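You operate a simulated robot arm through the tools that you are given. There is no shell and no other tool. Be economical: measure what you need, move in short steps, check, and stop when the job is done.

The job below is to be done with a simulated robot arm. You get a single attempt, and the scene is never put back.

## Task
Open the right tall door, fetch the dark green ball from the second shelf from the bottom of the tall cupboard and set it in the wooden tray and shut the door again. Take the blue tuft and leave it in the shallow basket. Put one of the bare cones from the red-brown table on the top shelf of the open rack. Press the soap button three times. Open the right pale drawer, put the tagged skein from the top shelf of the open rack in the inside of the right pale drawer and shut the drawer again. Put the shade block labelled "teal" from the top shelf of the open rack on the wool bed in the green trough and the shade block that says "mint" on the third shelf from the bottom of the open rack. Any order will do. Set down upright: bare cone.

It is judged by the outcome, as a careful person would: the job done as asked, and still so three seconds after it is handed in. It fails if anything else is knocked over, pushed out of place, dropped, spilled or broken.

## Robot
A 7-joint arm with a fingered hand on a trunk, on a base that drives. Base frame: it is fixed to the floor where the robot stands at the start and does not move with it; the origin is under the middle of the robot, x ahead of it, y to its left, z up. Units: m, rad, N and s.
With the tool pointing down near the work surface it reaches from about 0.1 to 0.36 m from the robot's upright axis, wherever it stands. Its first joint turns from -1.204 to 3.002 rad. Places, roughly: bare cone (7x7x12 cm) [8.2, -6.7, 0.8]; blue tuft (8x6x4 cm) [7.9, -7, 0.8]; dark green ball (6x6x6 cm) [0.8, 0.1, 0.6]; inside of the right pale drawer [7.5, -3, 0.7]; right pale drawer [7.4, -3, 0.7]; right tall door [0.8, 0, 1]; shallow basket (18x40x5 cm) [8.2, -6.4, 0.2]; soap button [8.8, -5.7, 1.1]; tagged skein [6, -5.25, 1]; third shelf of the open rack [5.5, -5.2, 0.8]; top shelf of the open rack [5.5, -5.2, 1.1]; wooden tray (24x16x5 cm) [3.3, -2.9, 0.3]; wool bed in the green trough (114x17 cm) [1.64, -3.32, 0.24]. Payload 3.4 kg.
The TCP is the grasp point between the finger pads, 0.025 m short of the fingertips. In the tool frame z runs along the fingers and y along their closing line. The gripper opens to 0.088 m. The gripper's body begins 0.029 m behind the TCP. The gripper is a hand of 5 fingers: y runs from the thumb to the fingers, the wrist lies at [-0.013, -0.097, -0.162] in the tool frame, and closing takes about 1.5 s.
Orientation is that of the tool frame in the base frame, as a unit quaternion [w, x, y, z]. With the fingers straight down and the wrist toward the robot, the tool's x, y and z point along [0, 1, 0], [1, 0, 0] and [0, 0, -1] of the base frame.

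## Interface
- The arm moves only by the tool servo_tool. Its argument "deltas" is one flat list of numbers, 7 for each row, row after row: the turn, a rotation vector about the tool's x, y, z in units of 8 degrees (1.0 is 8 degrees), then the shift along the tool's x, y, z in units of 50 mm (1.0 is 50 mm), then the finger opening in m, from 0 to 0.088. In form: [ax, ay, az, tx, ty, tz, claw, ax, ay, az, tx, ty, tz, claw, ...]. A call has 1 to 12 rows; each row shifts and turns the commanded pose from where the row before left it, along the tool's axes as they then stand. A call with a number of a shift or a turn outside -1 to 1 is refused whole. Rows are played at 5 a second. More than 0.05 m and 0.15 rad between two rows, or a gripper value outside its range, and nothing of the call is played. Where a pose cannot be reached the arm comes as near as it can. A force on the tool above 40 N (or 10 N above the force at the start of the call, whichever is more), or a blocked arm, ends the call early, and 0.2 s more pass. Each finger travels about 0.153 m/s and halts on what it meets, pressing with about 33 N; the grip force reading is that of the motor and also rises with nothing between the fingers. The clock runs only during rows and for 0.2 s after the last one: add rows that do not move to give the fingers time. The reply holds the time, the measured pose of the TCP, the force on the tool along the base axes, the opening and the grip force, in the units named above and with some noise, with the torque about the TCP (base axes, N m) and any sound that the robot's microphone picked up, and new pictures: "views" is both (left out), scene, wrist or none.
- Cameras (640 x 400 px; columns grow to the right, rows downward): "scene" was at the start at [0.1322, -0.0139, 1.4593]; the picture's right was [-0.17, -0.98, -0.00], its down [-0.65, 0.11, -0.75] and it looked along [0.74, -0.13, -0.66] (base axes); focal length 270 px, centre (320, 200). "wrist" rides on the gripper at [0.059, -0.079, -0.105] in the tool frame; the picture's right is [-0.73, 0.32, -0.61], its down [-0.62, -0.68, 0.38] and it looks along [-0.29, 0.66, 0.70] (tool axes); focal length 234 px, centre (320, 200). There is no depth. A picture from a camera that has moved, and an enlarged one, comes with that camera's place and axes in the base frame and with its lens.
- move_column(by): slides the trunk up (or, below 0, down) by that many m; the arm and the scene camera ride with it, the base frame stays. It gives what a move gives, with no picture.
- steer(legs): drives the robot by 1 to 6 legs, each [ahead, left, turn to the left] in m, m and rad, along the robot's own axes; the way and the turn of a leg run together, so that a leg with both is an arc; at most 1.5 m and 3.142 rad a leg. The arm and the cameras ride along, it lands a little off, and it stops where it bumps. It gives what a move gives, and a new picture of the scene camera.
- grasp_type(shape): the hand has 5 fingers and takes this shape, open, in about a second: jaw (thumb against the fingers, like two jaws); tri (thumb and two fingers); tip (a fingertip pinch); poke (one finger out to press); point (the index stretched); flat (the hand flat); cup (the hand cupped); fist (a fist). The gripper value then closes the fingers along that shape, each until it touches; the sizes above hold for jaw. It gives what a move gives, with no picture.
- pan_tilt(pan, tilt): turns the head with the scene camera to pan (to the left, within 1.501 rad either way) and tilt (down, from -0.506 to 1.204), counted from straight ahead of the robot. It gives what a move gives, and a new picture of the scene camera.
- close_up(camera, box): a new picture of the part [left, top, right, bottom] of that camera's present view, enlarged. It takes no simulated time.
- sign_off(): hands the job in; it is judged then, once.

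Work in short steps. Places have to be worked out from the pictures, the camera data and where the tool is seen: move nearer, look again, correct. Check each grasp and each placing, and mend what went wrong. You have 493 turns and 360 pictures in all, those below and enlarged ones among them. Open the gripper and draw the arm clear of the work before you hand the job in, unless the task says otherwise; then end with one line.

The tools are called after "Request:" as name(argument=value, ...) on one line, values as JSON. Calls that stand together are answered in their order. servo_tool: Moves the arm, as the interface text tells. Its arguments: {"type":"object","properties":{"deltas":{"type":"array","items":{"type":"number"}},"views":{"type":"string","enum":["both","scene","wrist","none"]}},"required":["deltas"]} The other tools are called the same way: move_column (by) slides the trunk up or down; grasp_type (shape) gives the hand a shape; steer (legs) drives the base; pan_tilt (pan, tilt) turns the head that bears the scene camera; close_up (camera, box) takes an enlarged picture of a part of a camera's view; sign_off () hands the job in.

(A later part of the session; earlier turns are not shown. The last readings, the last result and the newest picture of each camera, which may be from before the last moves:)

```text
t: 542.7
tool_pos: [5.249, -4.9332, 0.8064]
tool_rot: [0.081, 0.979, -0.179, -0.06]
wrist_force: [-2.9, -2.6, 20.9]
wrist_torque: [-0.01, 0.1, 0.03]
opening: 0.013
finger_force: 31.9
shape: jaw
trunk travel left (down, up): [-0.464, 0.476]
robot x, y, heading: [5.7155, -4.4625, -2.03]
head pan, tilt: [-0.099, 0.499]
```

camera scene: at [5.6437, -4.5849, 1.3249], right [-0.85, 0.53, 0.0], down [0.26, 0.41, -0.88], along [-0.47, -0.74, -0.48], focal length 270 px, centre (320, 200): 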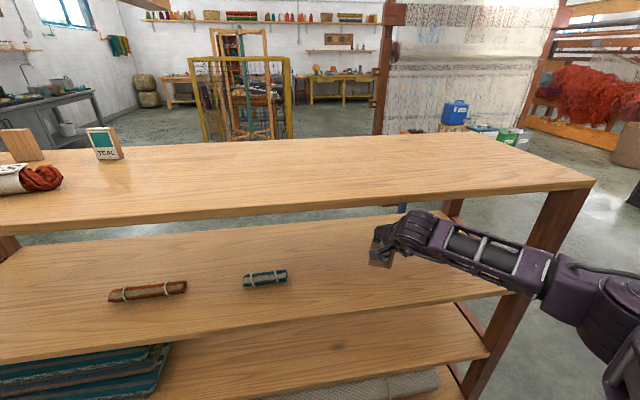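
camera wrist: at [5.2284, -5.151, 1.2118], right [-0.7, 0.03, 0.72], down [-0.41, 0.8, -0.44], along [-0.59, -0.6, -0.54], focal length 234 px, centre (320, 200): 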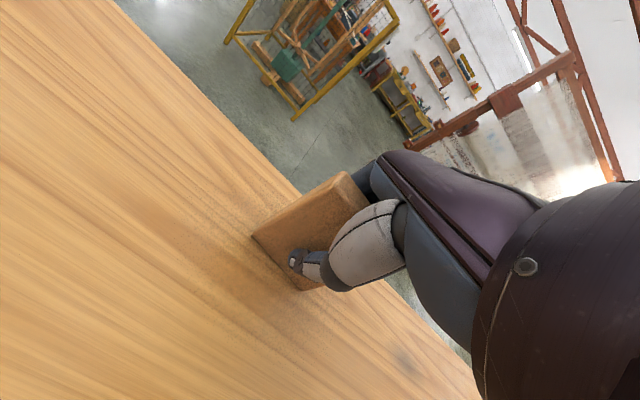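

Contact. Open slowly, then retract.

Request:
servo_tool(deltas=[0, 0, 0, 0, 0, -0.06, 0.018, 0, 0, 0, 0, 0, 0, 0.026, 0, 0, 0, 0, 0, 0, 0.036, 0, 0, 0, 0, 0, 0, 0.05, 0, 0, 0, 0, 0, 0, 0.06, 0, 0, 0, 0, 0, 0, 0.06], views="wrist")

```text
t: 544.1
tool_pos: [5.2486, -4.9336, 0.8035]
tool_rot: [0.076, 0.979, -0.181, -0.061]
wrist_force: [0.0, 0.1, -0.3]
wrist_torque: [-0.02, -0.04, 0.01]
opening: 0.0597
finger_force: 0.0
shape: jaw
trunk travel left (down, up): [-0.464, 0.476]
robot x, y, heading: [5.7158, -4.4614, -2.032]
head pan, tilt: [-0.099, 0.499]
camera wrist: at [5.3478, -4.8688, 0.8876], right [-0.7, 0.04, 0.72], down [-0.4, 0.81, -0.44], along [-0.6, -0.59, -0.54], focal length 234 px, centre (320, 200)
```

wrist: 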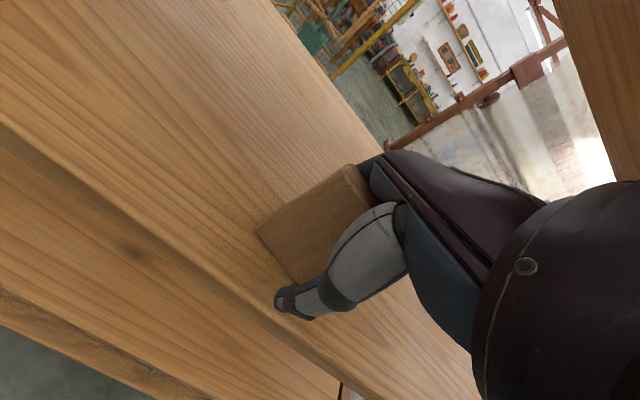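

Lift 7 cm to clear the block, then back out.

Request:
move_column(by=0.07)

Request:
steer(legs=[[-0.25, 0, 0]])

```text
t: 545.2
tool_pos: [5.2495, -4.9334, 0.8716]
tool_rot: [0.077, 0.979, -0.181, -0.061]
wrist_force: [-0.2, -0.3, -0.5]
wrist_torque: [0.02, 0.01, -0.02]
opening: 0.0596
finger_force: 0.0
shape: jaw
trunk travel left (down, up): [-0.534, 0.406]
robot x, y, heading: [5.7139, -4.4621, -2.033]
head pan, tilt: [-0.099, 0.499]
```

```text
t: 547.0
tool_pos: [5.3614, -4.7133, 0.8736]
tool_rot: [0.076, 0.979, -0.179, -0.06]
wrist_force: [1.1, -0.2, 0.2]
wrist_torque: [-0.01, 0.01, 0.01]
opening: 0.0595
finger_force: 0.0
shape: jaw
trunk travel left (down, up): [-0.534, 0.406]
robot x, y, heading: [5.8269, -4.2384, -2.027]
head pan, tilt: [-0.099, 0.499]
camera scene: at [5.7551, -4.3613, 1.2882], right [-0.85, 0.53, 0.0], down [0.25, 0.41, -0.88], along [-0.46, -0.75, -0.48], focal length 270 px, centre (320, 200)
```

scene: 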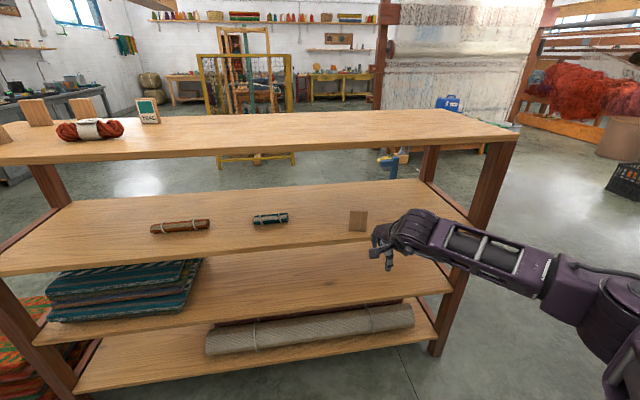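

MINT is placed upright. Now the drawer: turn around and approach the north-wall table.

Request:
steer(legs=[[-0.15, 0, 0], [0, 0, 3.14], [0.3, -0.8, 0]])

Request:
pan_tilt(pan=0.0, tilt=0.4)

```text
t: 559.8
tool_pos: [7.1781, -3.704, 0.8733]
tool_rot: [0.061, 0.171, 0.98, 0.077]
wrist_force: [0.1, 0.1, 0.2]
wrist_torque: [-0.03, -0.01, 0.0]
opening: 0.0597
finger_force: 0.1
shape: jaw
trunk travel left (down, up): [-0.534, 0.406]
robot x, y, heading: [6.72, -4.1849, 1.126]
head pan, tilt: [-0.099, 0.499]
camera scene: at [6.7881, -4.0582, 1.2881], right [0.86, -0.52, 0.0], down [-0.25, -0.41, -0.88], along [0.45, 0.75, -0.48], focal length 270 px, centre (320, 200)
```

scene: 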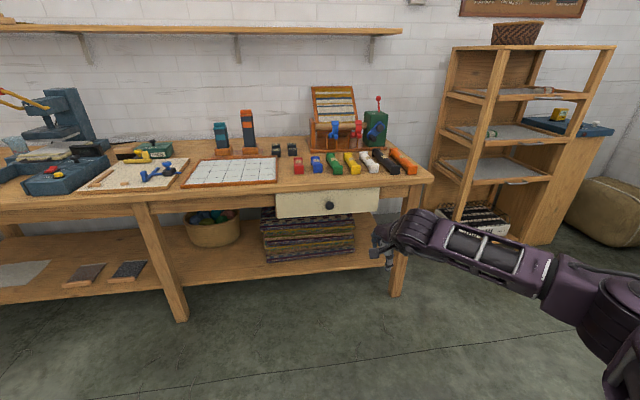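

```text
t: 560.5
tool_pos: [7.1778, -3.7034, 0.8737]
tool_rot: [0.06, 0.172, 0.98, 0.077]
wrist_force: [-0.2, -1.3, 0.3]
wrist_torque: [-0.02, 0.02, 0.01]
opening: 0.0597
finger_force: 0.0
shape: jaw
trunk travel left (down, up): [-0.534, 0.406]
robot x, y, heading: [6.7195, -4.1795, 1.126]
head pan, tilt: [0.0, 0.4]
camera scene: at [6.7805, -4.0525, 1.2972], right [0.9, -0.43, 0.0], down [-0.17, -0.35, -0.92], along [0.4, 0.83, -0.39], focal length 270 px, centre (320, 200)
```

scene: 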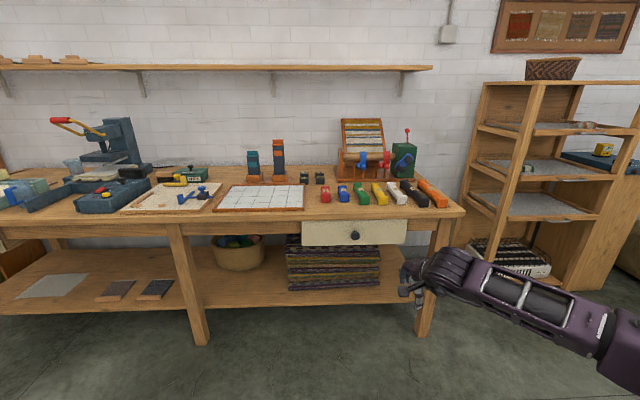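

The right pale drawer has a round knob at ≈(7.36,-3.20,0.70). Re-orient the hand like for the door handle (pointing forward, closing horizontally).

Request:
servo_tool(deltas=[0, 0, 0, 0, -0.9, 0, 0.06, 0, 0, 0, 0, -0.9, 0, 0.06, -0.436, -0.455, -0.645, 0, 0, 0, 0.06, -0.436, -0.455, -0.645, 0, 0, 0, 0.06, -0.436, -0.455, -0.645, 0, 0, 0, 0.06, -0.436, -0.455, -0.645, 0, 0, 0, 0.06, -0.436, -0.455, -0.645, 0, 0, 0, 0.06], views="none")

Request:
servo_tool(deltas=[-0.436, -0.455, -0.645, 0, 0, 0, 0.06, -0.436, -0.455, -0.645, 0, 0, 0, 0.06, -0.436, -0.455, -0.645, 0, 0, 0, 0.06, -0.436, -0.455, -0.645, 0, 0, 0, 0.06, -0.436, -0.455, -0.645, 0, 0, 0, 0.06, 0, 0, 0, 0, 0, 0, 0.06], views="both")

```text
t: 562.0
tool_pos: [7.1483, -3.7884, 0.8571]
tool_rot: [0.254, -0.051, 0.949, 0.181]
wrist_force: [-0.2, 0.3, -0.4]
wrist_torque: [-0.02, -0.02, -0.03]
opening: 0.0596
finger_force: 0.1
shape: jaw
trunk travel left (down, up): [-0.534, 0.406]
robot x, y, heading: [6.7172, -4.1833, 1.127]
head pan, tilt: [0.0, 0.4]
```

```text
t: 563.5
tool_pos: [7.1476, -3.7873, 0.8567]
tool_rot: [0.358, -0.183, 0.885, 0.235]
wrist_force: [0.3, 0.2, 0.1]
wrist_torque: [0.01, 0.02, 0.01]
opening: 0.06
finger_force: 0.1
shape: jaw
out of reach, approached as far as the arm can: row 4, 5
trunk travel left (down, up): [-0.534, 0.406]
robot x, y, heading: [6.7181, -4.1791, 1.127]
head pan, tilt: [0.0, 0.4]
camera scene: at [6.7805, -4.0524, 1.2973], right [0.9, -0.43, 0.0], down [-0.17, -0.35, -0.92], along [0.4, 0.83, -0.39], focal length 270 px, centre (320, 200)
camera wrist: at [7.091, -3.9185, 0.8595], right [0.0, 0.05, 1.0], down [0.97, -0.25, 0.01], along [0.25, 0.97, -0.05], focal length 234 px, centre (320, 200)
```

scene: 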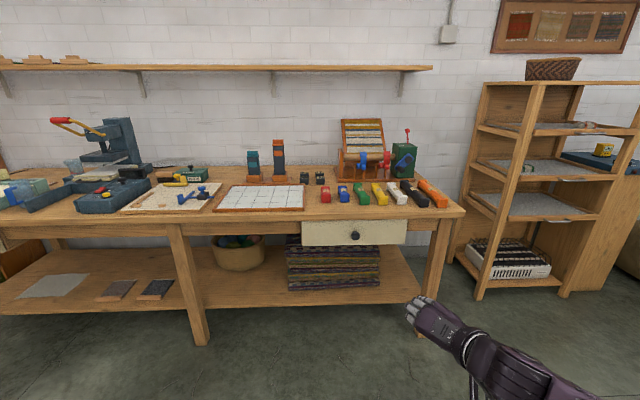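
wrist: 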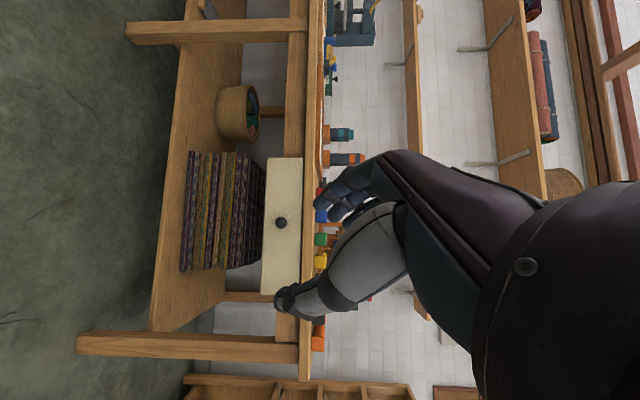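

Knob at (7.351,-3.213,0.70). Turn left 0.4 rad so the closing line parallels the drawer front, move to a pre-grasp, lower.

Request:
steer(legs=[[0, 0, 0.4], [0.34, -0.337, 0]])

Request:
move_column(by=-0.15)

Request:
servo_tool(deltas=[0, 0, 0, 0, 0, 0, 0.06], views="both")

```text
t: 567.5
tool_pos: [7.3211, -3.3272, 0.8571]
tool_rot: [0.303, -0.357, 0.831, 0.3]
wrist_force: [-0.2, 0.0, 0.9]
wrist_torque: [0.0, 0.01, 0.0]
opening: 0.0596
finger_force: 0.1
shape: jaw
trunk travel left (down, up): [-0.534, 0.406]
robot x, y, heading: [7.083, -3.8562, 1.531]
head pan, tilt: [0.0, 0.4]
camera scene: at [7.0878, -3.7147, 1.2972], right [1.0, -0.04, 0.0], down [-0.02, -0.39, -0.92], along [0.04, 0.92, -0.39], focal length 270 px, centre (320, 200)
```

scene: 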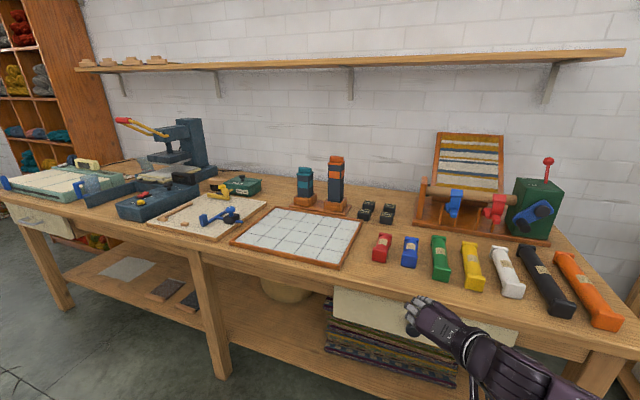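

```text
t: 569.3
tool_pos: [7.3219, -3.326, 0.7073]
tool_rot: [0.305, -0.356, 0.831, 0.301]
wrist_force: [0.4, -0.2, -0.4]
wrist_torque: [0.02, 0.01, 0.01]
opening: 0.0598
finger_force: 0.0
shape: jaw
trunk travel left (down, up): [-0.384, 0.556]
robot x, y, heading: [7.0832, -3.8595, 1.531]
head pan, tilt: [0.0, 0.4]
```

```text
t: 569.7
tool_pos: [7.3203, -3.3269, 0.7082]
tool_rot: [0.305, -0.357, 0.831, 0.3]
wrist_force: [1.0, -0.6, 0.0]
wrist_torque: [-0.03, 0.0, 0.01]
opening: 0.0599
finger_force: 0.0
shape: jaw
trunk travel left (down, up): [-0.384, 0.556]
robot x, y, heading: [7.0837, -3.8591, 1.53]
head pan, tilt: [0.0, 0.4]
camera scene: at [7.0873, -3.7151, 1.1473], right [1.0, -0.04, 0.0], down [-0.02, -0.39, -0.92], along [0.04, 0.92, -0.39], focal length 270 px, centre (320, 200)
camera wrist: at [7.3202, -3.4712, 0.7096], right [-0.02, 0.05, 1.0], down [0.99, 0.15, 0.01], along [-0.14, 0.99, -0.05], focal length 234 px, centre (320, 200)
```

scene: 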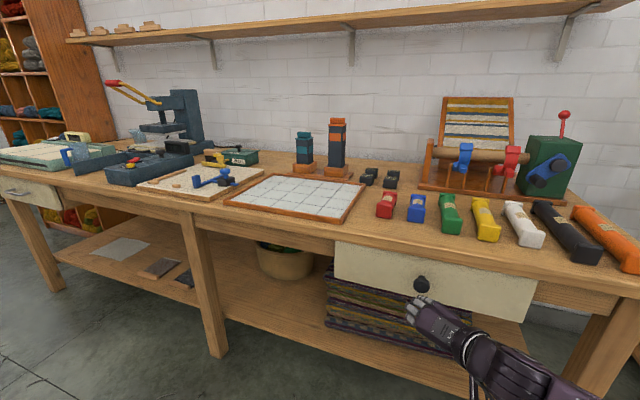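
wrist: 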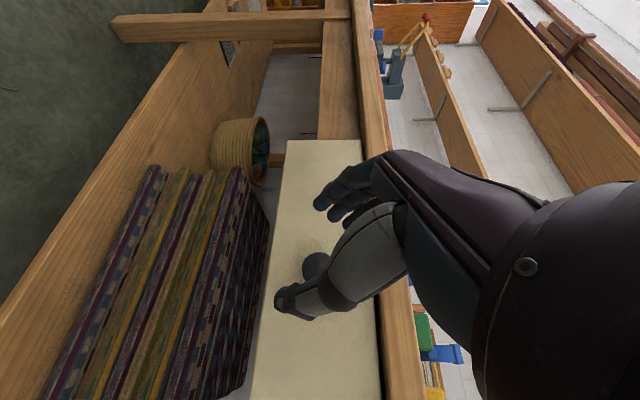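

Knob between thumb and fingers. Advance 0.105, right 0.028, down 1 cm.

Request:
move_column(by=-0.01)

Request:
steer(legs=[[0.1, -0.028, 0]])

Request:
close_up(camera="wrist", box=[160, 100, 480, 300])

```text
t: 570.3
tool_pos: [7.3217, -3.3268, 0.6976]
tool_rot: [0.304, -0.357, 0.831, 0.301]
wrist_force: [-0.5, -0.8, 0.2]
wrist_torque: [-0.01, -0.03, -0.02]
opening: 0.0597
finger_force: 0.1
shape: jaw
trunk travel left (down, up): [-0.374, 0.566]
robot x, y, heading: [7.0785, -3.8547, 1.53]
head pan, tilt: [0.0, 0.4]
```

```text
t: 571.4
tool_pos: [7.354, -3.2277, 0.6973]
tool_rot: [0.304, -0.355, 0.832, 0.3]
wrist_force: [0.9, 0.0, -0.3]
wrist_torque: [-0.02, 0.02, 0.0]
opening: 0.0597
finger_force: 0.0
shape: jaw
trunk travel left (down, up): [-0.374, 0.566]
robot x, y, heading: [7.1158, -3.7587, 1.529]
head pan, tilt: [0.0, 0.4]
camera scene: at [7.1197, -3.6154, 1.1371], right [1.0, -0.04, 0.0], down [-0.02, -0.39, -0.92], along [0.04, 0.92, -0.39], focal length 270 px, centre (320, 200)
```

scene: 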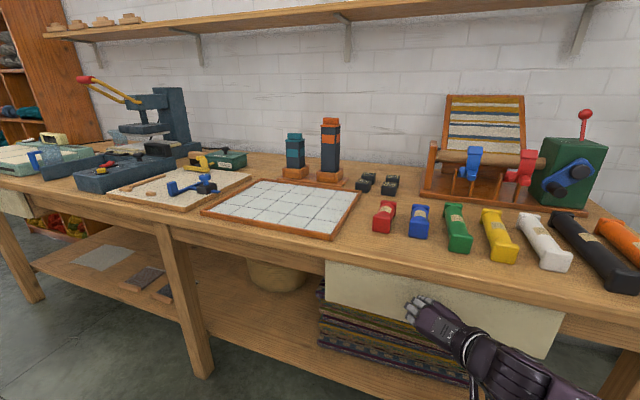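

```text
2.00 times, centred on (320, 200) of wrist
camera zoom: at [7.3528, -3.3722, 0.6992], right [-0.02, 0.05, 1.0], down [0.99, 0.14, 0.01], along [-0.14, 0.99, -0.05], focal length 468 px, centre (320, 200)
```

zoom: 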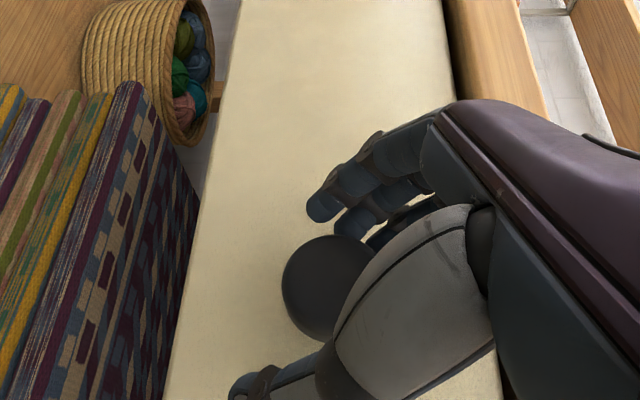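

Knob is between. Close on it.

Request:
servo_tool(deltas=[0, 0, 0, 0, 0, 0, 0.04, 0, 0, 0, 0, 0, 0, 0.02, 0, 0, 0, 0, 0, 0, 0.0, 0, 0, 0, 0, 0, 0, 0.0, 0, 0, 0, 0, 0, 0, 0.0, 0, 0, 0, 0, 0, 0, 0.0], views="wrist")

```text
t: 572.8
tool_pos: [7.3521, -3.2274, 0.6979]
tool_rot: [0.303, -0.358, 0.831, 0.3]
wrist_force: [-10.1, 5.9, 2.9]
wrist_torque: [0.06, -0.01, 0.31]
opening: 0.008
finger_force: 32.9
shape: jaw
trunk travel left (down, up): [-0.374, 0.566]
robot x, y, heading: [7.1141, -3.761, 1.532]
head pan, tilt: [0.0, 0.4]
camera wrist: at [7.3511, -3.3722, 0.7], right [-0.02, 0.04, 1.0], down [0.99, 0.15, 0.01], along [-0.14, 0.99, -0.05], focal length 234 px, centre (320, 200)
```

wrist: 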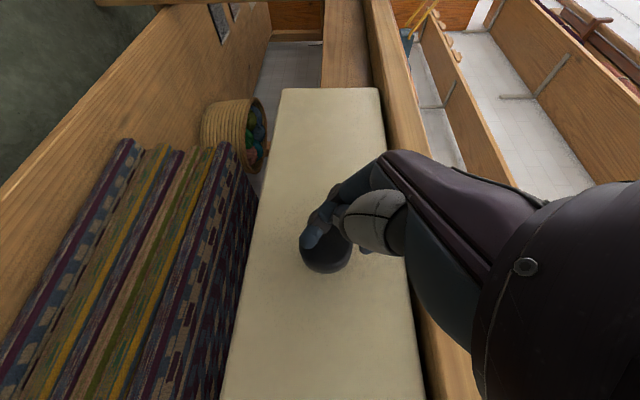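

Try pulling the drawer along its axis.

Request:
steer(legs=[[-0.11, 0.048, 0]])

Request:
close_up(camera="wrist", box=[0, 0, 640, 400])

```text
t: 574.1
tool_pos: [7.2987, -3.3375, 0.6976]
tool_rot: [0.305, -0.355, 0.831, 0.301]
wrist_force: [-6.1, 3.8, 4.1]
wrist_torque: [0.09, 0.0, 0.17]
opening: 0.0059
finger_force: 33.0
shape: jaw
trunk travel left (down, up): [-0.374, 0.566]
robot x, y, heading: [7.0575, -3.8697, 1.53]
head pan, tilt: [0.0, 0.4]
camera scene: at [7.064, -3.7252, 1.1373], right [1.0, -0.04, 0.0], down [-0.01, -0.39, -0.92], along [0.04, 0.92, -0.39], focal length 270 px, centre (320, 200)
```

scene: 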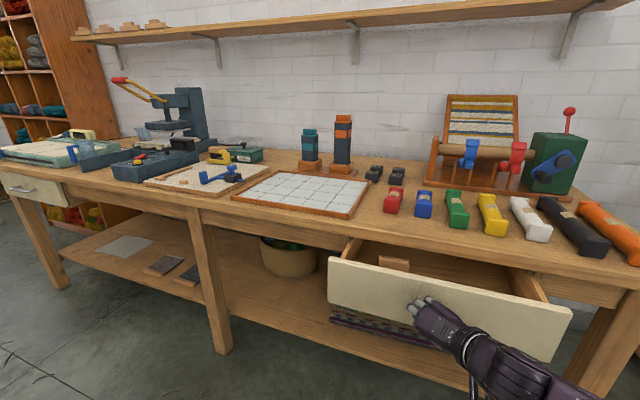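

```text
1.00 times, centred on (320, 200) of wrist (not enlarged: the box is as wide or as high as the picture)
camera zoom: at [7.2976, -3.4812, 0.7001], right [-0.02, 0.04, 1.0], down [0.99, 0.14, 0.01], along [-0.14, 0.99, -0.05], focal length 234 px, centre (320, 200)
```

zoom: 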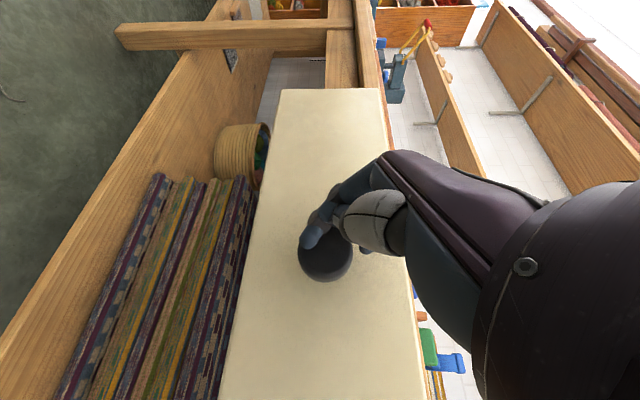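

The drawer slides. Pull another 0.11 m.

Request:
steer(legs=[[-0.1, 0.044, 0]])

```text
t: 575.3
tool_pos: [7.2507, -3.4355, 0.6981]
tool_rot: [0.305, -0.358, 0.83, 0.301]
wrist_force: [-2.0, 0.3, 4.1]
wrist_torque: [0.05, 0.0, 0.03]
opening: 0.0046
finger_force: 32.5
shape: jaw
trunk travel left (down, up): [-0.374, 0.566]
robot x, y, heading: [7.0104, -3.9621, 1.533]
head pan, tilt: [0.0, 0.4]
camera scene: at [7.0167, -3.8232, 1.1373], right [1.0, -0.04, 0.0], down [-0.01, -0.39, -0.92], along [0.04, 0.92, -0.39], focal length 270 px, centre (320, 200)
```

scene: 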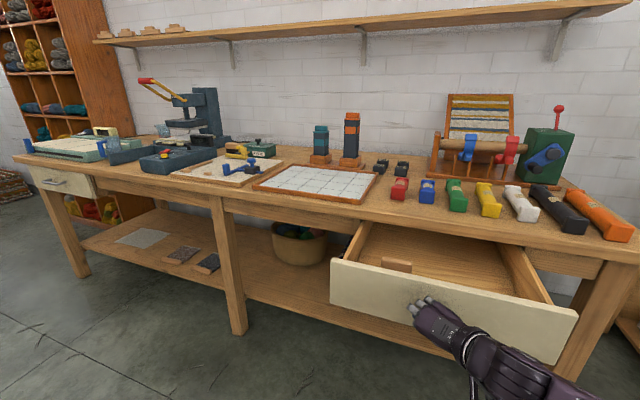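

Open enough. Release the knob and back away.

Request:
servo_tool(deltas=[0, 0, 0, 0, 0, 0, 0.03, 0, 0, 0, 0, 0, 0, 0.06, 0, 0, 0, 0, 0, 0, 0.075, 0, 0, 0, 0, 0, 0, 0.075], views="none")

Request:
steer(legs=[[-0.2, 0.08, 0]])

```text
t: 576.3
tool_pos: [7.2497, -3.4345, 0.6972]
tool_rot: [0.304, -0.357, 0.831, 0.301]
wrist_force: [0.2, -0.6, -0.1]
wrist_torque: [0.01, -0.02, -0.01]
opening: 0.0746
finger_force: 0.0
shape: jaw
trunk travel left (down, up): [-0.374, 0.566]
robot x, y, heading: [7.0087, -3.9662, 1.531]
head pan, tilt: [0.0, 0.4]
```

```text
t: 577.9
tool_pos: [7.1666, -3.6308, 0.6982]
tool_rot: [0.305, -0.355, 0.831, 0.3]
wrist_force: [-0.3, 0.3, 0.0]
wrist_torque: [0.01, -0.03, 0.01]
opening: 0.0748
finger_force: 0.0
shape: jaw
trunk travel left (down, up): [-0.374, 0.566]
robot x, y, heading: [6.9233, -4.1599, 1.525]
head pan, tilt: [0.0, 0.4]
camera scene: at [6.9312, -4.018, 1.1373], right [1.0, -0.05, 0.0], down [-0.02, -0.39, -0.92], along [0.04, 0.92, -0.39], focal length 270 px, centre (320, 200)
```

scene: 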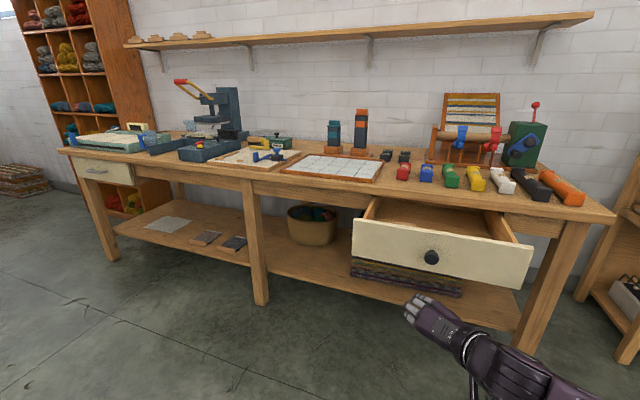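

Drawer is open. Restore the hand to pointing down, raise, turn around and go for the skein.

Request:
servo_tool(deltas=[0.4375, 0.456, 0.645, 0, 0, 0, 0.085, 0.4375, 0.456, 0.645, 0, 0, 0, 0.085, 0.4375, 0.456, 0.645, 0, 0, 0, 0.085, 0.4375, 0.456, 0.645, 0, 0, 0, 0.085, 0.4375, 0.456, 0.645, 0, 0, 0, 0.085, 0.4375, 0.456, 0.645, 0, 0, 0, 0.085, 0.4375, 0.456, 0.645, 0, 0, 0, 0.085, 0.4375, 0.456, 0.645, 0, 0, 0, 0.085], views="none")

Request:
move_column(by=0.4)

Request:
move_column(by=0.15)

Request:
steer(legs=[[0, 0, 2.733], [0.55, -0.2, 0]])

Request:
pan_tilt(pan=0.0, tilt=0.7)

```text
t: 579.7
tool_pos: [7.166, -3.6295, 0.6986]
tool_rot: [0.042, -0.024, 0.995, 0.086]
wrist_force: [0.2, -1.2, -1.1]
wrist_torque: [-0.05, 0.03, 0.04]
opening: 0.085
finger_force: 0.0
shape: jaw
trunk travel left (down, up): [-0.374, 0.566]
robot x, y, heading: [6.9259, -4.1624, 1.527]
head pan, tilt: [0.0, 0.4]
```

```text
t: 583.5
tool_pos: [7.1653, -3.6298, 1.0967]
tool_rot: [0.043, -0.025, 0.995, 0.086]
wrist_force: [-0.1, 0.3, -0.3]
wrist_torque: [0.0, 0.01, 0.0]
opening: 0.0853
finger_force: 0.1
shape: jaw
trunk travel left (down, up): [-0.774, 0.166]
robot x, y, heading: [6.927, -4.1599, 1.522]
head pan, tilt: [0.0, 0.4]
```

```text
t: 585.3
tool_pos: [7.1654, -3.6311, 1.2484]
tool_rot: [0.044, -0.025, 0.995, 0.087]
wrist_force: [1.0, 0.9, 0.0]
wrist_torque: [0.01, 0.01, -0.01]
opening: 0.0854
finger_force: 0.0
shape: jaw
trunk travel left (down, up): [-0.924, 0.016]
robot x, y, heading: [6.9262, -4.1612, 1.527]
head pan, tilt: [0.0, 0.4]
```

```text
t: 595.1
tool_pos: [6.0662, -4.9721, 1.2481]
tool_rot: [0.077, 0.979, -0.178, -0.06]
wrist_force: [-0.6, -0.4, -0.1]
wrist_torque: [-0.02, -0.03, -0.01]
opening: 0.085
finger_force: 0.1
shape: jaw
trunk travel left (down, up): [-0.924, 0.016]
robot x, y, heading: [6.4971, -4.5808, -2.028]
head pan, tilt: [0.0, 0.4]
camera scene: at [6.4358, -4.709, 1.6873], right [-0.9, 0.44, 0.0], down [0.17, 0.35, -0.92], along [-0.41, -0.83, -0.39], focal length 270 px, centre (320, 200)
```

scene: 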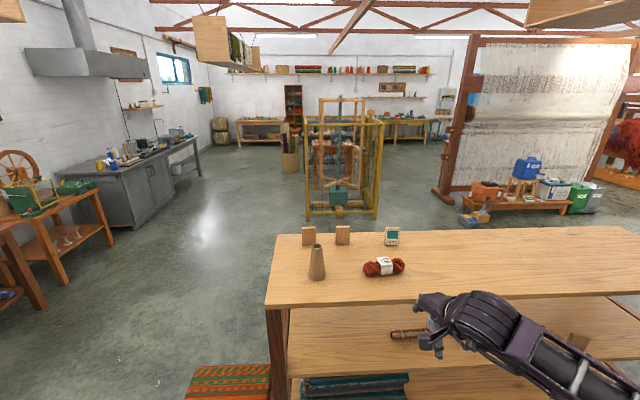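

```text
t: 595.9
tool_pos: [6.066, -4.9733, 1.2483]
tool_rot: [0.076, 0.98, -0.176, -0.059]
wrist_force: [1.0, 0.1, 0.5]
wrist_torque: [0.01, 0.01, -0.01]
opening: 0.0849
finger_force: 0.1
shape: jaw
trunk travel left (down, up): [-0.924, 0.016]
robot x, y, heading: [6.4971, -4.5819, -2.027]
head pan, tilt: [0.0, 0.7]
camera scene: at [6.4382, -4.7029, 1.6604], right [-0.9, 0.44, 0.0], down [0.28, 0.58, -0.77], along [-0.34, -0.69, -0.64], focal length 270 px, centre (320, 200)
```

scene: 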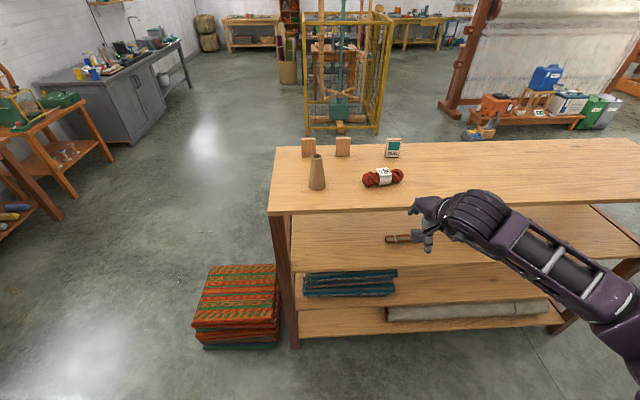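

Skein at ≈(5.88,-5.325). Drive 0.39 m forward above it and look.

Request:
steer(legs=[[0.385, -0.019, 0]])

Request:
close_up(camera="wrist", box=[0, 0, 640, 400])

```text
t: 598.4
tool_pos: [5.875, -5.3159, 1.2482]
tool_rot: [0.077, 0.979, -0.179, -0.06]
wrist_force: [-0.5, -0.7, -0.5]
wrist_torque: [-0.01, 0.02, -0.04]
opening: 0.0851
finger_force: 0.0
shape: jaw
trunk travel left (down, up): [-0.924, 0.016]
robot x, y, heading: [6.3125, -4.9248, -2.023]
head pan, tilt: [0.0, 0.7]
camera scene: at [6.2495, -5.0455, 1.6605], right [-0.9, 0.44, 0.0], down [0.28, 0.58, -0.77], along [-0.34, -0.69, -0.64], focal length 270 px, centre (320, 200)
```

scene: 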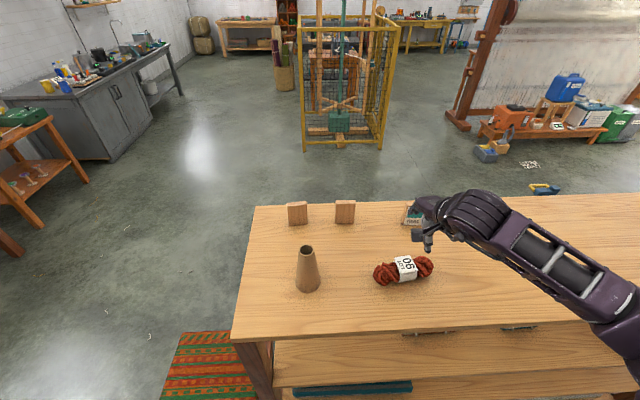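

```text
1.00 times, centred on (320, 200) of wrist (not enlarged: the box is as wide or as high as the picture)
camera zoom: at [5.9748, -5.2508, 1.3325], right [-0.7, 0.04, 0.72], down [-0.4, 0.8, -0.44], along [-0.59, -0.59, -0.54], focal length 234 px, centre (320, 200)
```

zoom: 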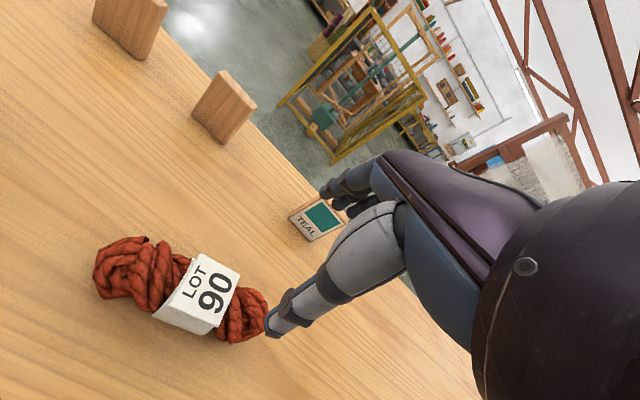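

Aligned with the skein (long axis sideways). Descend.

Request:
move_column(by=-0.14)

Request:
close_up(camera="wrist", box=[0, 0, 640, 400])

```text
t: 600.1
tool_pos: [5.8775, -5.316, 1.1102]
tool_rot: [0.08, 0.979, -0.179, -0.06]
wrist_force: [0.2, -4.0, 16.9]
wrist_torque: [0.7, -0.3, -0.07]
opening: 0.0844
finger_force: 0.0
shape: jaw
trunk travel left (down, up): [-0.784, 0.156]
robot x, y, heading: [6.3075, -4.9258, -2.028]
head pan, tilt: [0.0, 0.7]
```

```text
1.00 times, centred on (320, 200) of wrist (not enlarged: the box is as wide or as high as the picture)
camera zoom: at [5.9762, -5.2514, 1.1945], right [-0.69, 0.04, 0.72], down [-0.4, 0.8, -0.44], along [-0.59, -0.6, -0.54], focal length 234 px, centre (320, 200)
```

zoom: 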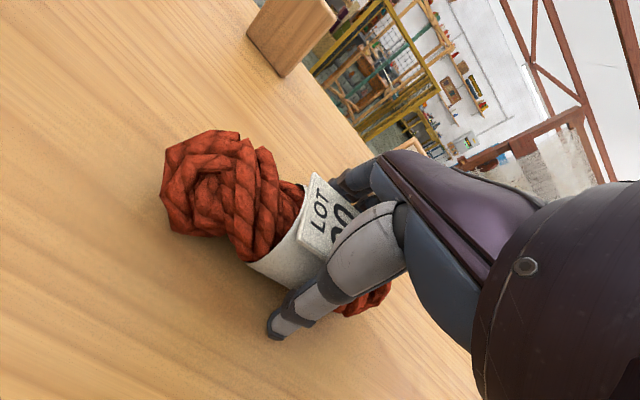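

Thumb touches the board; raise slightly and close.

Request:
move_column(by=0.006)

Request:
servo_tool(deltas=[0, 0, 0, 0, 0, 0, 0.07, 0, 0, 0, 0, 0, 0, 0.05, 0, 0, 0, 0, 0, 0, 0.03, 0, 0, 0, 0, 0, 0, 0.01, 0, 0, 0, 0, 0, 0, 0.0, 0, 0, 0, 0, 0, 0, 0.0, 0, 0, 0, 0, 0, 0, 0.0], views="none")

Request:
move_column(by=0.14)

Request:
close_up(camera="wrist", box=[0, 0, 640, 400])

```text
t: 600.6
tool_pos: [5.8757, -5.3164, 1.1127]
tool_rot: [0.074, 0.979, -0.178, -0.06]
wrist_force: [0.3, -0.2, -0.1]
wrist_torque: [0.04, -0.03, 0.01]
opening: 0.085
finger_force: 0.1
shape: jaw
trunk travel left (down, up): [-0.79, 0.15]
robot x, y, heading: [6.3083, -4.9235, -2.028]
head pan, tilt: [0.0, 0.7]
```

```text
t: 602.2
tool_pos: [5.8758, -5.3173, 1.1136]
tool_rot: [0.077, 0.979, -0.179, -0.059]
wrist_force: [0.0, 0.7, 0.5]
wrist_torque: [0.02, -0.01, 0.01]
opening: 0.0416
finger_force: 33.0
shape: jaw
trunk travel left (down, up): [-0.79, 0.15]
robot x, y, heading: [6.3096, -4.9258, -2.027]
head pan, tilt: [0.0, 0.7]
```

```text
t: 603.9
tool_pos: [5.8763, -5.3164, 1.2541]
tool_rot: [0.076, 0.979, -0.178, -0.06]
wrist_force: [-0.8, -0.1, -0.6]
wrist_torque: [-0.03, 0.0, 0.01]
opening: 0.0415
finger_force: 33.3
shape: jaw
trunk travel left (down, up): [-0.93, 0.01]
robot x, y, heading: [6.3085, -4.9226, -2.029]
head pan, tilt: [0.0, 0.7]
```

```text
1.00 times, centred on (320, 200) of wrist (not enlarged: the box is as wide or as high as the picture)
camera zoom: at [5.9742, -5.2517, 1.338], right [-0.7, 0.04, 0.72], down [-0.4, 0.8, -0.44], along [-0.59, -0.59, -0.54], focal length 234 px, centre (320, 200)
```

zoom: 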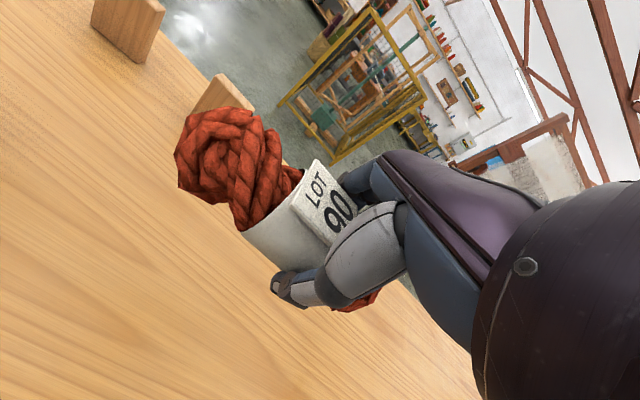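

Skein held. Back away, turn around to the drawer.

Request:
steer(legs=[[-0.5, 0, 0], [0, 0, 3.142], [0.4, 0, 0]])

Request:
pan_tilt(pan=-0.2, tilt=0.8)

```text
refused: 3.142 is not a number from -3.14159 to 3.14159
```

```text
t: 604.6
tool_pos: [5.8764, -5.3159, 1.253]
tool_rot: [0.076, 0.979, -0.178, -0.06]
wrist_force: [-1.2, 1.9, 0.1]
wrist_torque: [-0.05, 0.02, 0.01]
opening: 0.0417
finger_force: 33.3
shape: jaw
trunk travel left (down, up): [-0.93, 0.01]
robot x, y, heading: [6.3105, -4.9273, -2.032]
head pan, tilt: [-0.201, 0.799]
camera scene: at [6.2369, -5.0343, 1.6582], right [-0.79, 0.61, 0.0], down [0.44, 0.57, -0.7], along [-0.43, -0.55, -0.72], focal length 270 px, centre (320, 200)
```

scene: 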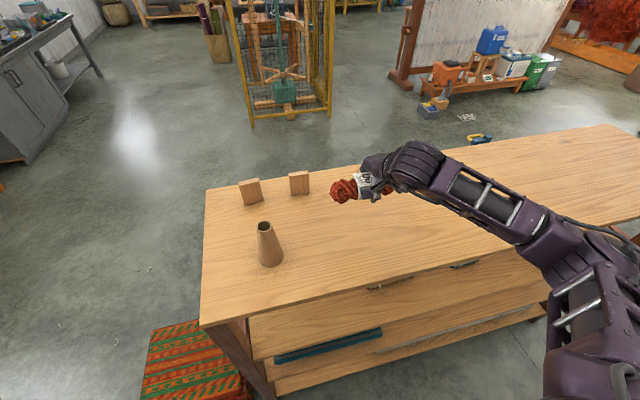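

Request:
steer(legs=[[-0.5, 0, 0], [0, 0, 3.14], [0.4, 0, 0]])

```text
t: 617.1
tool_pos: [7.0969, -3.6912, 1.2555]
tool_rot: [0.058, 0.151, 0.984, 0.077]
wrist_force: [0.5, -0.4, -0.6]
wrist_torque: [-0.03, 0.01, 0.01]
opening: 0.0412
finger_force: 33.4
shape: jaw
trunk travel left (down, up): [-0.93, 0.01]
robot x, y, heading: [6.6871, -4.1015, 1.171]
head pan, tilt: [-0.201, 0.799]
camera scene: at [6.7506, -3.9911, 1.6583], right [0.82, -0.57, 0.0], down [-0.41, -0.59, -0.7], along [0.4, 0.57, -0.72], focal length 270 px, centre (320, 200)
```

scene: 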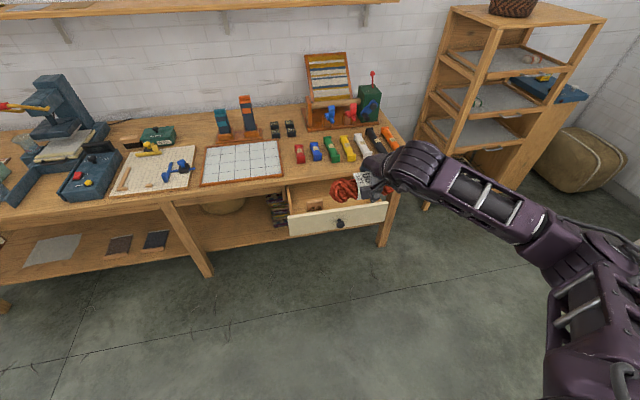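

Move the skein above the open drawer.

Request:
steer(legs=[[0.425, -0.105, 0]])

Request:
move_column(by=-0.36)

Request:
close_up(camera="wrist", box=[0, 0, 640, 400])

Request:
pan_tilt(pan=-0.3, tilt=0.9)

```text
t: 619.8
tool_pos: [7.361, -3.3397, 1.2541]
tool_rot: [0.058, 0.152, 0.984, 0.078]
wrist_force: [-0.3, 0.6, 0.4]
wrist_torque: [0.02, -0.02, -0.01]
opening: 0.0412
finger_force: 33.1
shape: jaw
trunk travel left (down, up): [-0.93, 0.01]
robot x, y, heading: [6.9502, -3.7569, 1.168]
head pan, tilt: [-0.201, 0.799]
camera scene: at [7.0148, -3.6406, 1.6583], right [0.82, -0.57, 0.0], down [-0.41, -0.59, -0.7], along [0.39, 0.58, -0.72], focal length 270 px, centre (320, 200)
```

scene: 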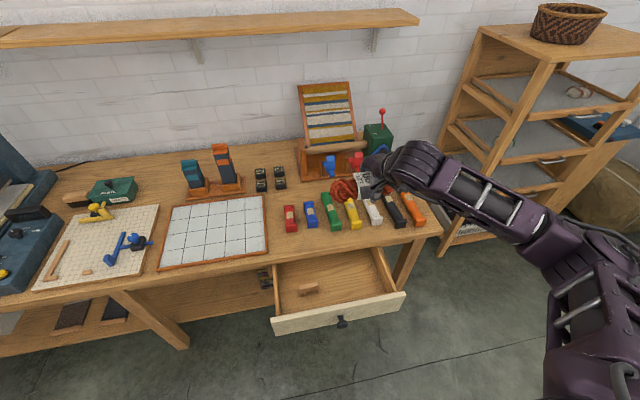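

```text
t: 623.3
tool_pos: [7.3616, -3.3397, 0.8936]
tool_rot: [0.058, 0.151, 0.984, 0.078]
wrist_force: [-0.1, -0.5, -0.3]
wrist_torque: [0.0, 0.0, -0.01]
opening: 0.0414
finger_force: 33.2
shape: jaw
trunk travel left (down, up): [-0.57, 0.37]
robot x, y, heading: [6.9517, -3.7561, 1.17]
head pan, tilt: [-0.201, 0.799]
```

```text
1.00 times, centred on (320, 200) of wrist (not enlarged: the box is as wide or as high as the picture)
camera zoom: at [7.2698, -3.4107, 0.9781], right [0.7, 0.0, 0.72], down [0.45, -0.78, -0.44], along [0.56, 0.62, -0.54], focal length 234 px, centre (320, 200)
```

zoom: 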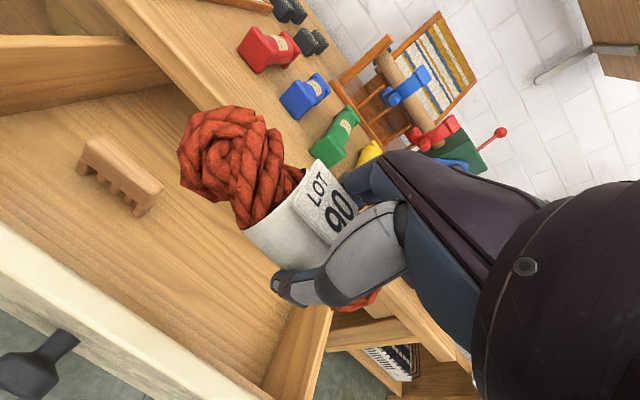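

```text
t: 624.0
tool_pos: [7.3614, -3.3394, 0.8933]
tool_rot: [0.058, 0.151, 0.984, 0.078]
wrist_force: [-0.1, 0.9, 0.2]
wrist_torque: [0.0, 0.01, -0.01]
opening: 0.0412
finger_force: 32.8
shape: jaw
trunk travel left (down, up): [-0.57, 0.37]
robot x, y, heading: [6.9529, -3.7497, 1.17]
head pan, tilt: [-0.3, 0.901]
camera scene: at [7.0185, -3.6484, 1.2903], right [0.76, -0.64, 0.0], down [-0.51, -0.6, -0.62], along [0.4, 0.47, -0.78], focal length 270 px, centre (320, 200)
```

scene: 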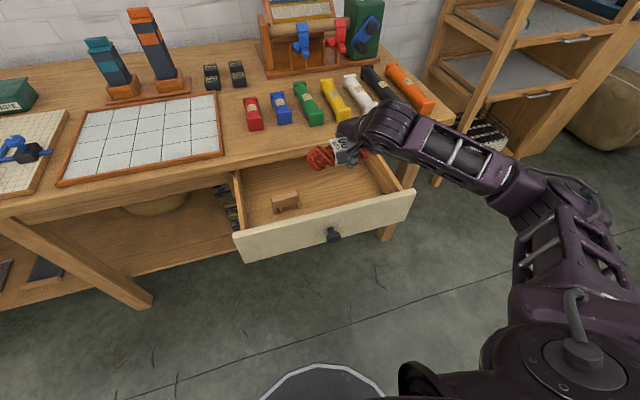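

Shift slightly forward/right to the centre of the opening, then lower.

Request:
steer(legs=[[0.032, -0.025, 0]])

Request:
move_column(by=-0.13)

Request:
close_up(camera="wrist", box=[0, 0, 640, 400])

Request:
close_up(camera="scene", box=[200, 60, 480, 235])

```text
t: 624.9
tool_pos: [7.3978, -3.3197, 0.8929]
tool_rot: [0.058, 0.151, 0.984, 0.077]
wrist_force: [-0.6, 0.5, -1.6]
wrist_torque: [0.0, 0.0, 0.02]
opening: 0.0414
finger_force: 32.8
shape: jaw
trunk travel left (down, up): [-0.57, 0.37]
robot x, y, heading: [6.9869, -3.733, 1.17]
head pan, tilt: [-0.3, 0.901]
camera scene: at [7.0553, -3.6283, 1.2901], right [0.76, -0.64, 0.0], down [-0.51, -0.6, -0.62], along [0.4, 0.47, -0.78], focal length 270 px, centre (320, 200)
```

scene: 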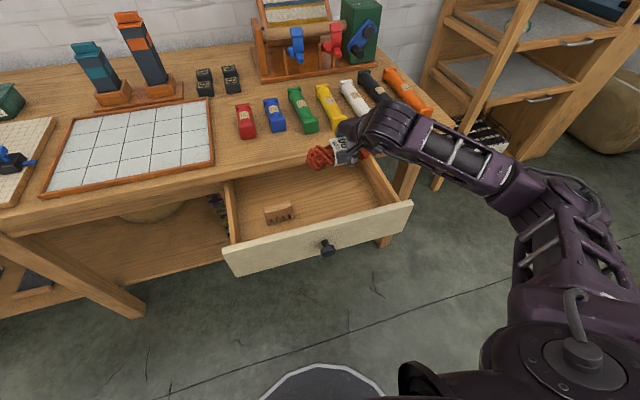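

```text
t: 626.5
tool_pos: [7.3969, -3.3201, 0.7642]
tool_rot: [0.057, 0.15, 0.984, 0.078]
wrist_force: [0.5, -0.5, -0.7]
wrist_torque: [-0.02, 0.0, 0.01]
opening: 0.0414
finger_force: 33.3
shape: jaw
trunk travel left (down, up): [-0.44, 0.5]
robot x, y, heading: [6.9889, -3.7333, 1.168]
head pan, tilt: [-0.3, 0.901]
```

```text
1.00 times, centred on (320, 200) of wrist (not enlarged: the box is as wide or as high as the picture)
camera zoom: at [7.3051, -3.3912, 0.8481], right [0.7, 0.0, 0.72], down [0.45, -0.78, -0.44], along [0.56, 0.62, -0.54], focal length 234 px, centre (320, 200)
```

zoom: 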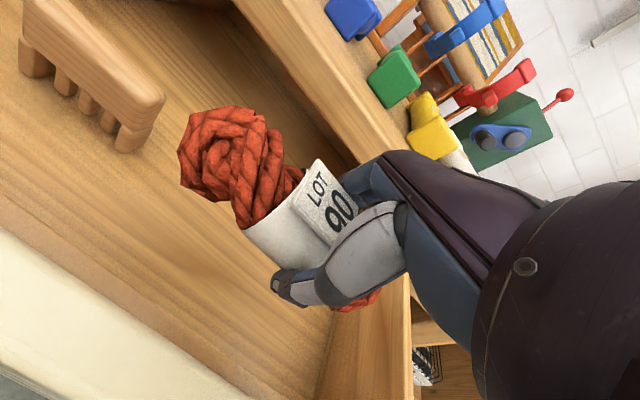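

```text
2.29 times, centred on (340, 148) of scene
camera zoom: at [7.0538, -3.6291, 1.1603], right [0.76, -0.64, 0.0], down [-0.51, -0.6, -0.62], along [0.4, 0.47, -0.78], focal length 617 px, centre (274, 320)
```

zoom: 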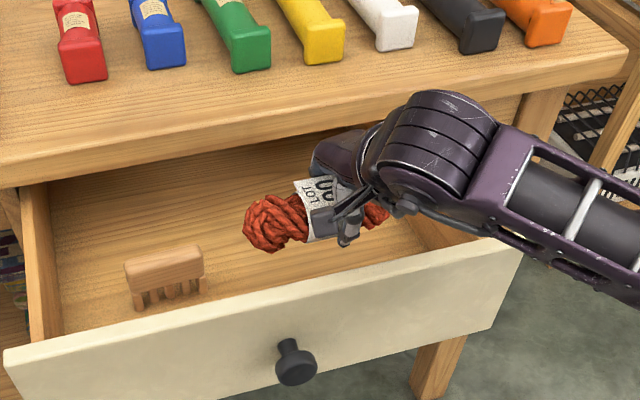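

Skein is inside the opening. Lower further.

Request:
move_column(by=-0.045)

Request:
move_column(by=-0.015)

Request:
close_up(camera="scene", box=[200, 60, 480, 235])

```text
t: 627.3
tool_pos: [7.3961, -3.3193, 0.7194]
tool_rot: [0.058, 0.15, 0.984, 0.077]
wrist_force: [-0.6, 0.0, -0.4]
wrist_torque: [-0.02, 0.02, 0.0]
opening: 0.0412
finger_force: 32.6
shape: jaw
trunk travel left (down, up): [-0.395, 0.545]
robot x, y, heading: [6.9865, -3.7311, 1.165]
head pan, tilt: [-0.3, 0.901]
```

```text
t: 628.0
tool_pos: [7.3961, -3.3192, 0.7031]
tool_rot: [0.058, 0.151, 0.984, 0.077]
wrist_force: [-0.9, 0.5, -0.7]
wrist_torque: [-0.03, -0.04, 0.01]
opening: 0.0412
finger_force: 33.5
shape: jaw
trunk travel left (down, up): [-0.38, 0.56]
robot x, y, heading: [6.9866, -3.7349, 1.169]
head pan, tilt: [-0.3, 0.901]
```

```text
2.29 times, centred on (340, 148) of scene
camera zoom: at [7.0538, -3.6291, 1.1002], right [0.76, -0.64, 0.0], down [-0.51, -0.6, -0.62], along [0.4, 0.47, -0.78], focal length 617 px, centre (274, 320)
```

zoom: 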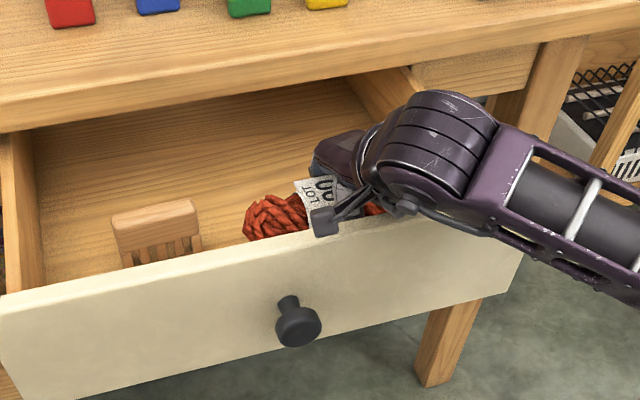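

Low enough; lower 1 cm more carefully and release.

Request:
move_column(by=-0.01)

Request:
servo_tool(deltas=[0, 0, 0, 0, 0, 0, 0.045, 0, 0, 0, 0, 0, 0, 0.055, 0, 0, 0, 0, 0, 0, 0.065, 0, 0, 0, 0, 0, 0, 0.07, 0, 0, 0, 0, 0, 0, 0.07], views="wrist")

```text
t: 628.5
tool_pos: [7.3969, -3.3202, 0.6931]
tool_rot: [0.058, 0.151, 0.984, 0.077]
wrist_force: [-1.1, 0.7, -0.9]
wrist_torque: [-0.03, 0.0, 0.01]
opening: 0.0413
finger_force: 32.8
shape: jaw
trunk travel left (down, up): [-0.37, 0.57]
robot x, y, heading: [6.9858, -3.7361, 1.166]
head pan, tilt: [-0.3, 0.901]
```

```text
t: 629.7
tool_pos: [7.3969, -3.3199, 0.6942]
tool_rot: [0.058, 0.15, 0.984, 0.078]
wrist_force: [0.1, 0.6, 0.3]
wrist_torque: [0.02, -0.05, -0.03]
opening: 0.0698
finger_force: 0.0
shape: jaw
trunk travel left (down, up): [-0.37, 0.57]
robot x, y, heading: [6.9854, -3.7351, 1.173]
head pan, tilt: [-0.3, 0.901]
camera wrist: at [7.3051, -3.3912, 0.7781], right [0.7, 0.0, 0.72], down [0.45, -0.78, -0.44], along [0.56, 0.63, -0.54], focal length 234 px, centre (320, 200)
```

wrist: 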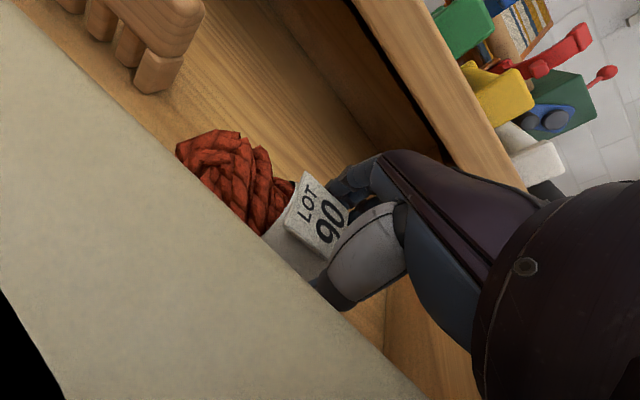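

Raise the hand and check.

Request:
move_column(by=0.25)

Request:
steer(legs=[[-0.35, 0, 0]])

```text
t: 632.3
tool_pos: [7.3958, -3.3195, 0.9439]
tool_rot: [0.059, 0.15, 0.984, 0.078]
wrist_force: [-0.4, 1.0, -0.4]
wrist_torque: [0.0, 0.01, -0.01]
opening: 0.0697
finger_force: 0.1
shape: jaw
trunk travel left (down, up): [-0.62, 0.32]
robot x, y, heading: [6.985, -3.7331, 1.168]
head pan, tilt: [-0.3, 0.901]
```

```text
t: 634.5
tool_pos: [7.2645, -3.6377, 0.9431]
tool_rot: [0.058, 0.153, 0.983, 0.077]
wrist_force: [-0.6, -1.0, -0.4]
wrist_torque: [0.02, 0.03, -0.01]
opening: 0.0695
finger_force: 0.1
shape: jaw
trunk travel left (down, up): [-0.62, 0.32]
robot x, y, heading: [6.8501, -4.0481, 1.164]
head pan, tilt: [-0.3, 0.901]
camera scene: at [6.9197, -3.9452, 1.3403], right [0.76, -0.65, 0.0], down [-0.51, -0.59, -0.62], along [0.4, 0.47, -0.78], focal length 270 px, centre (320, 200)
```

scene: 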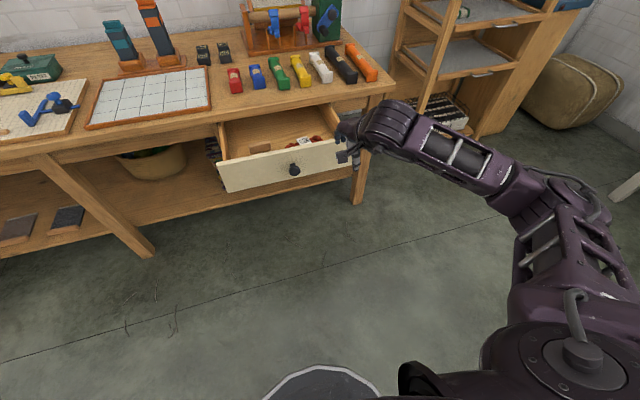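

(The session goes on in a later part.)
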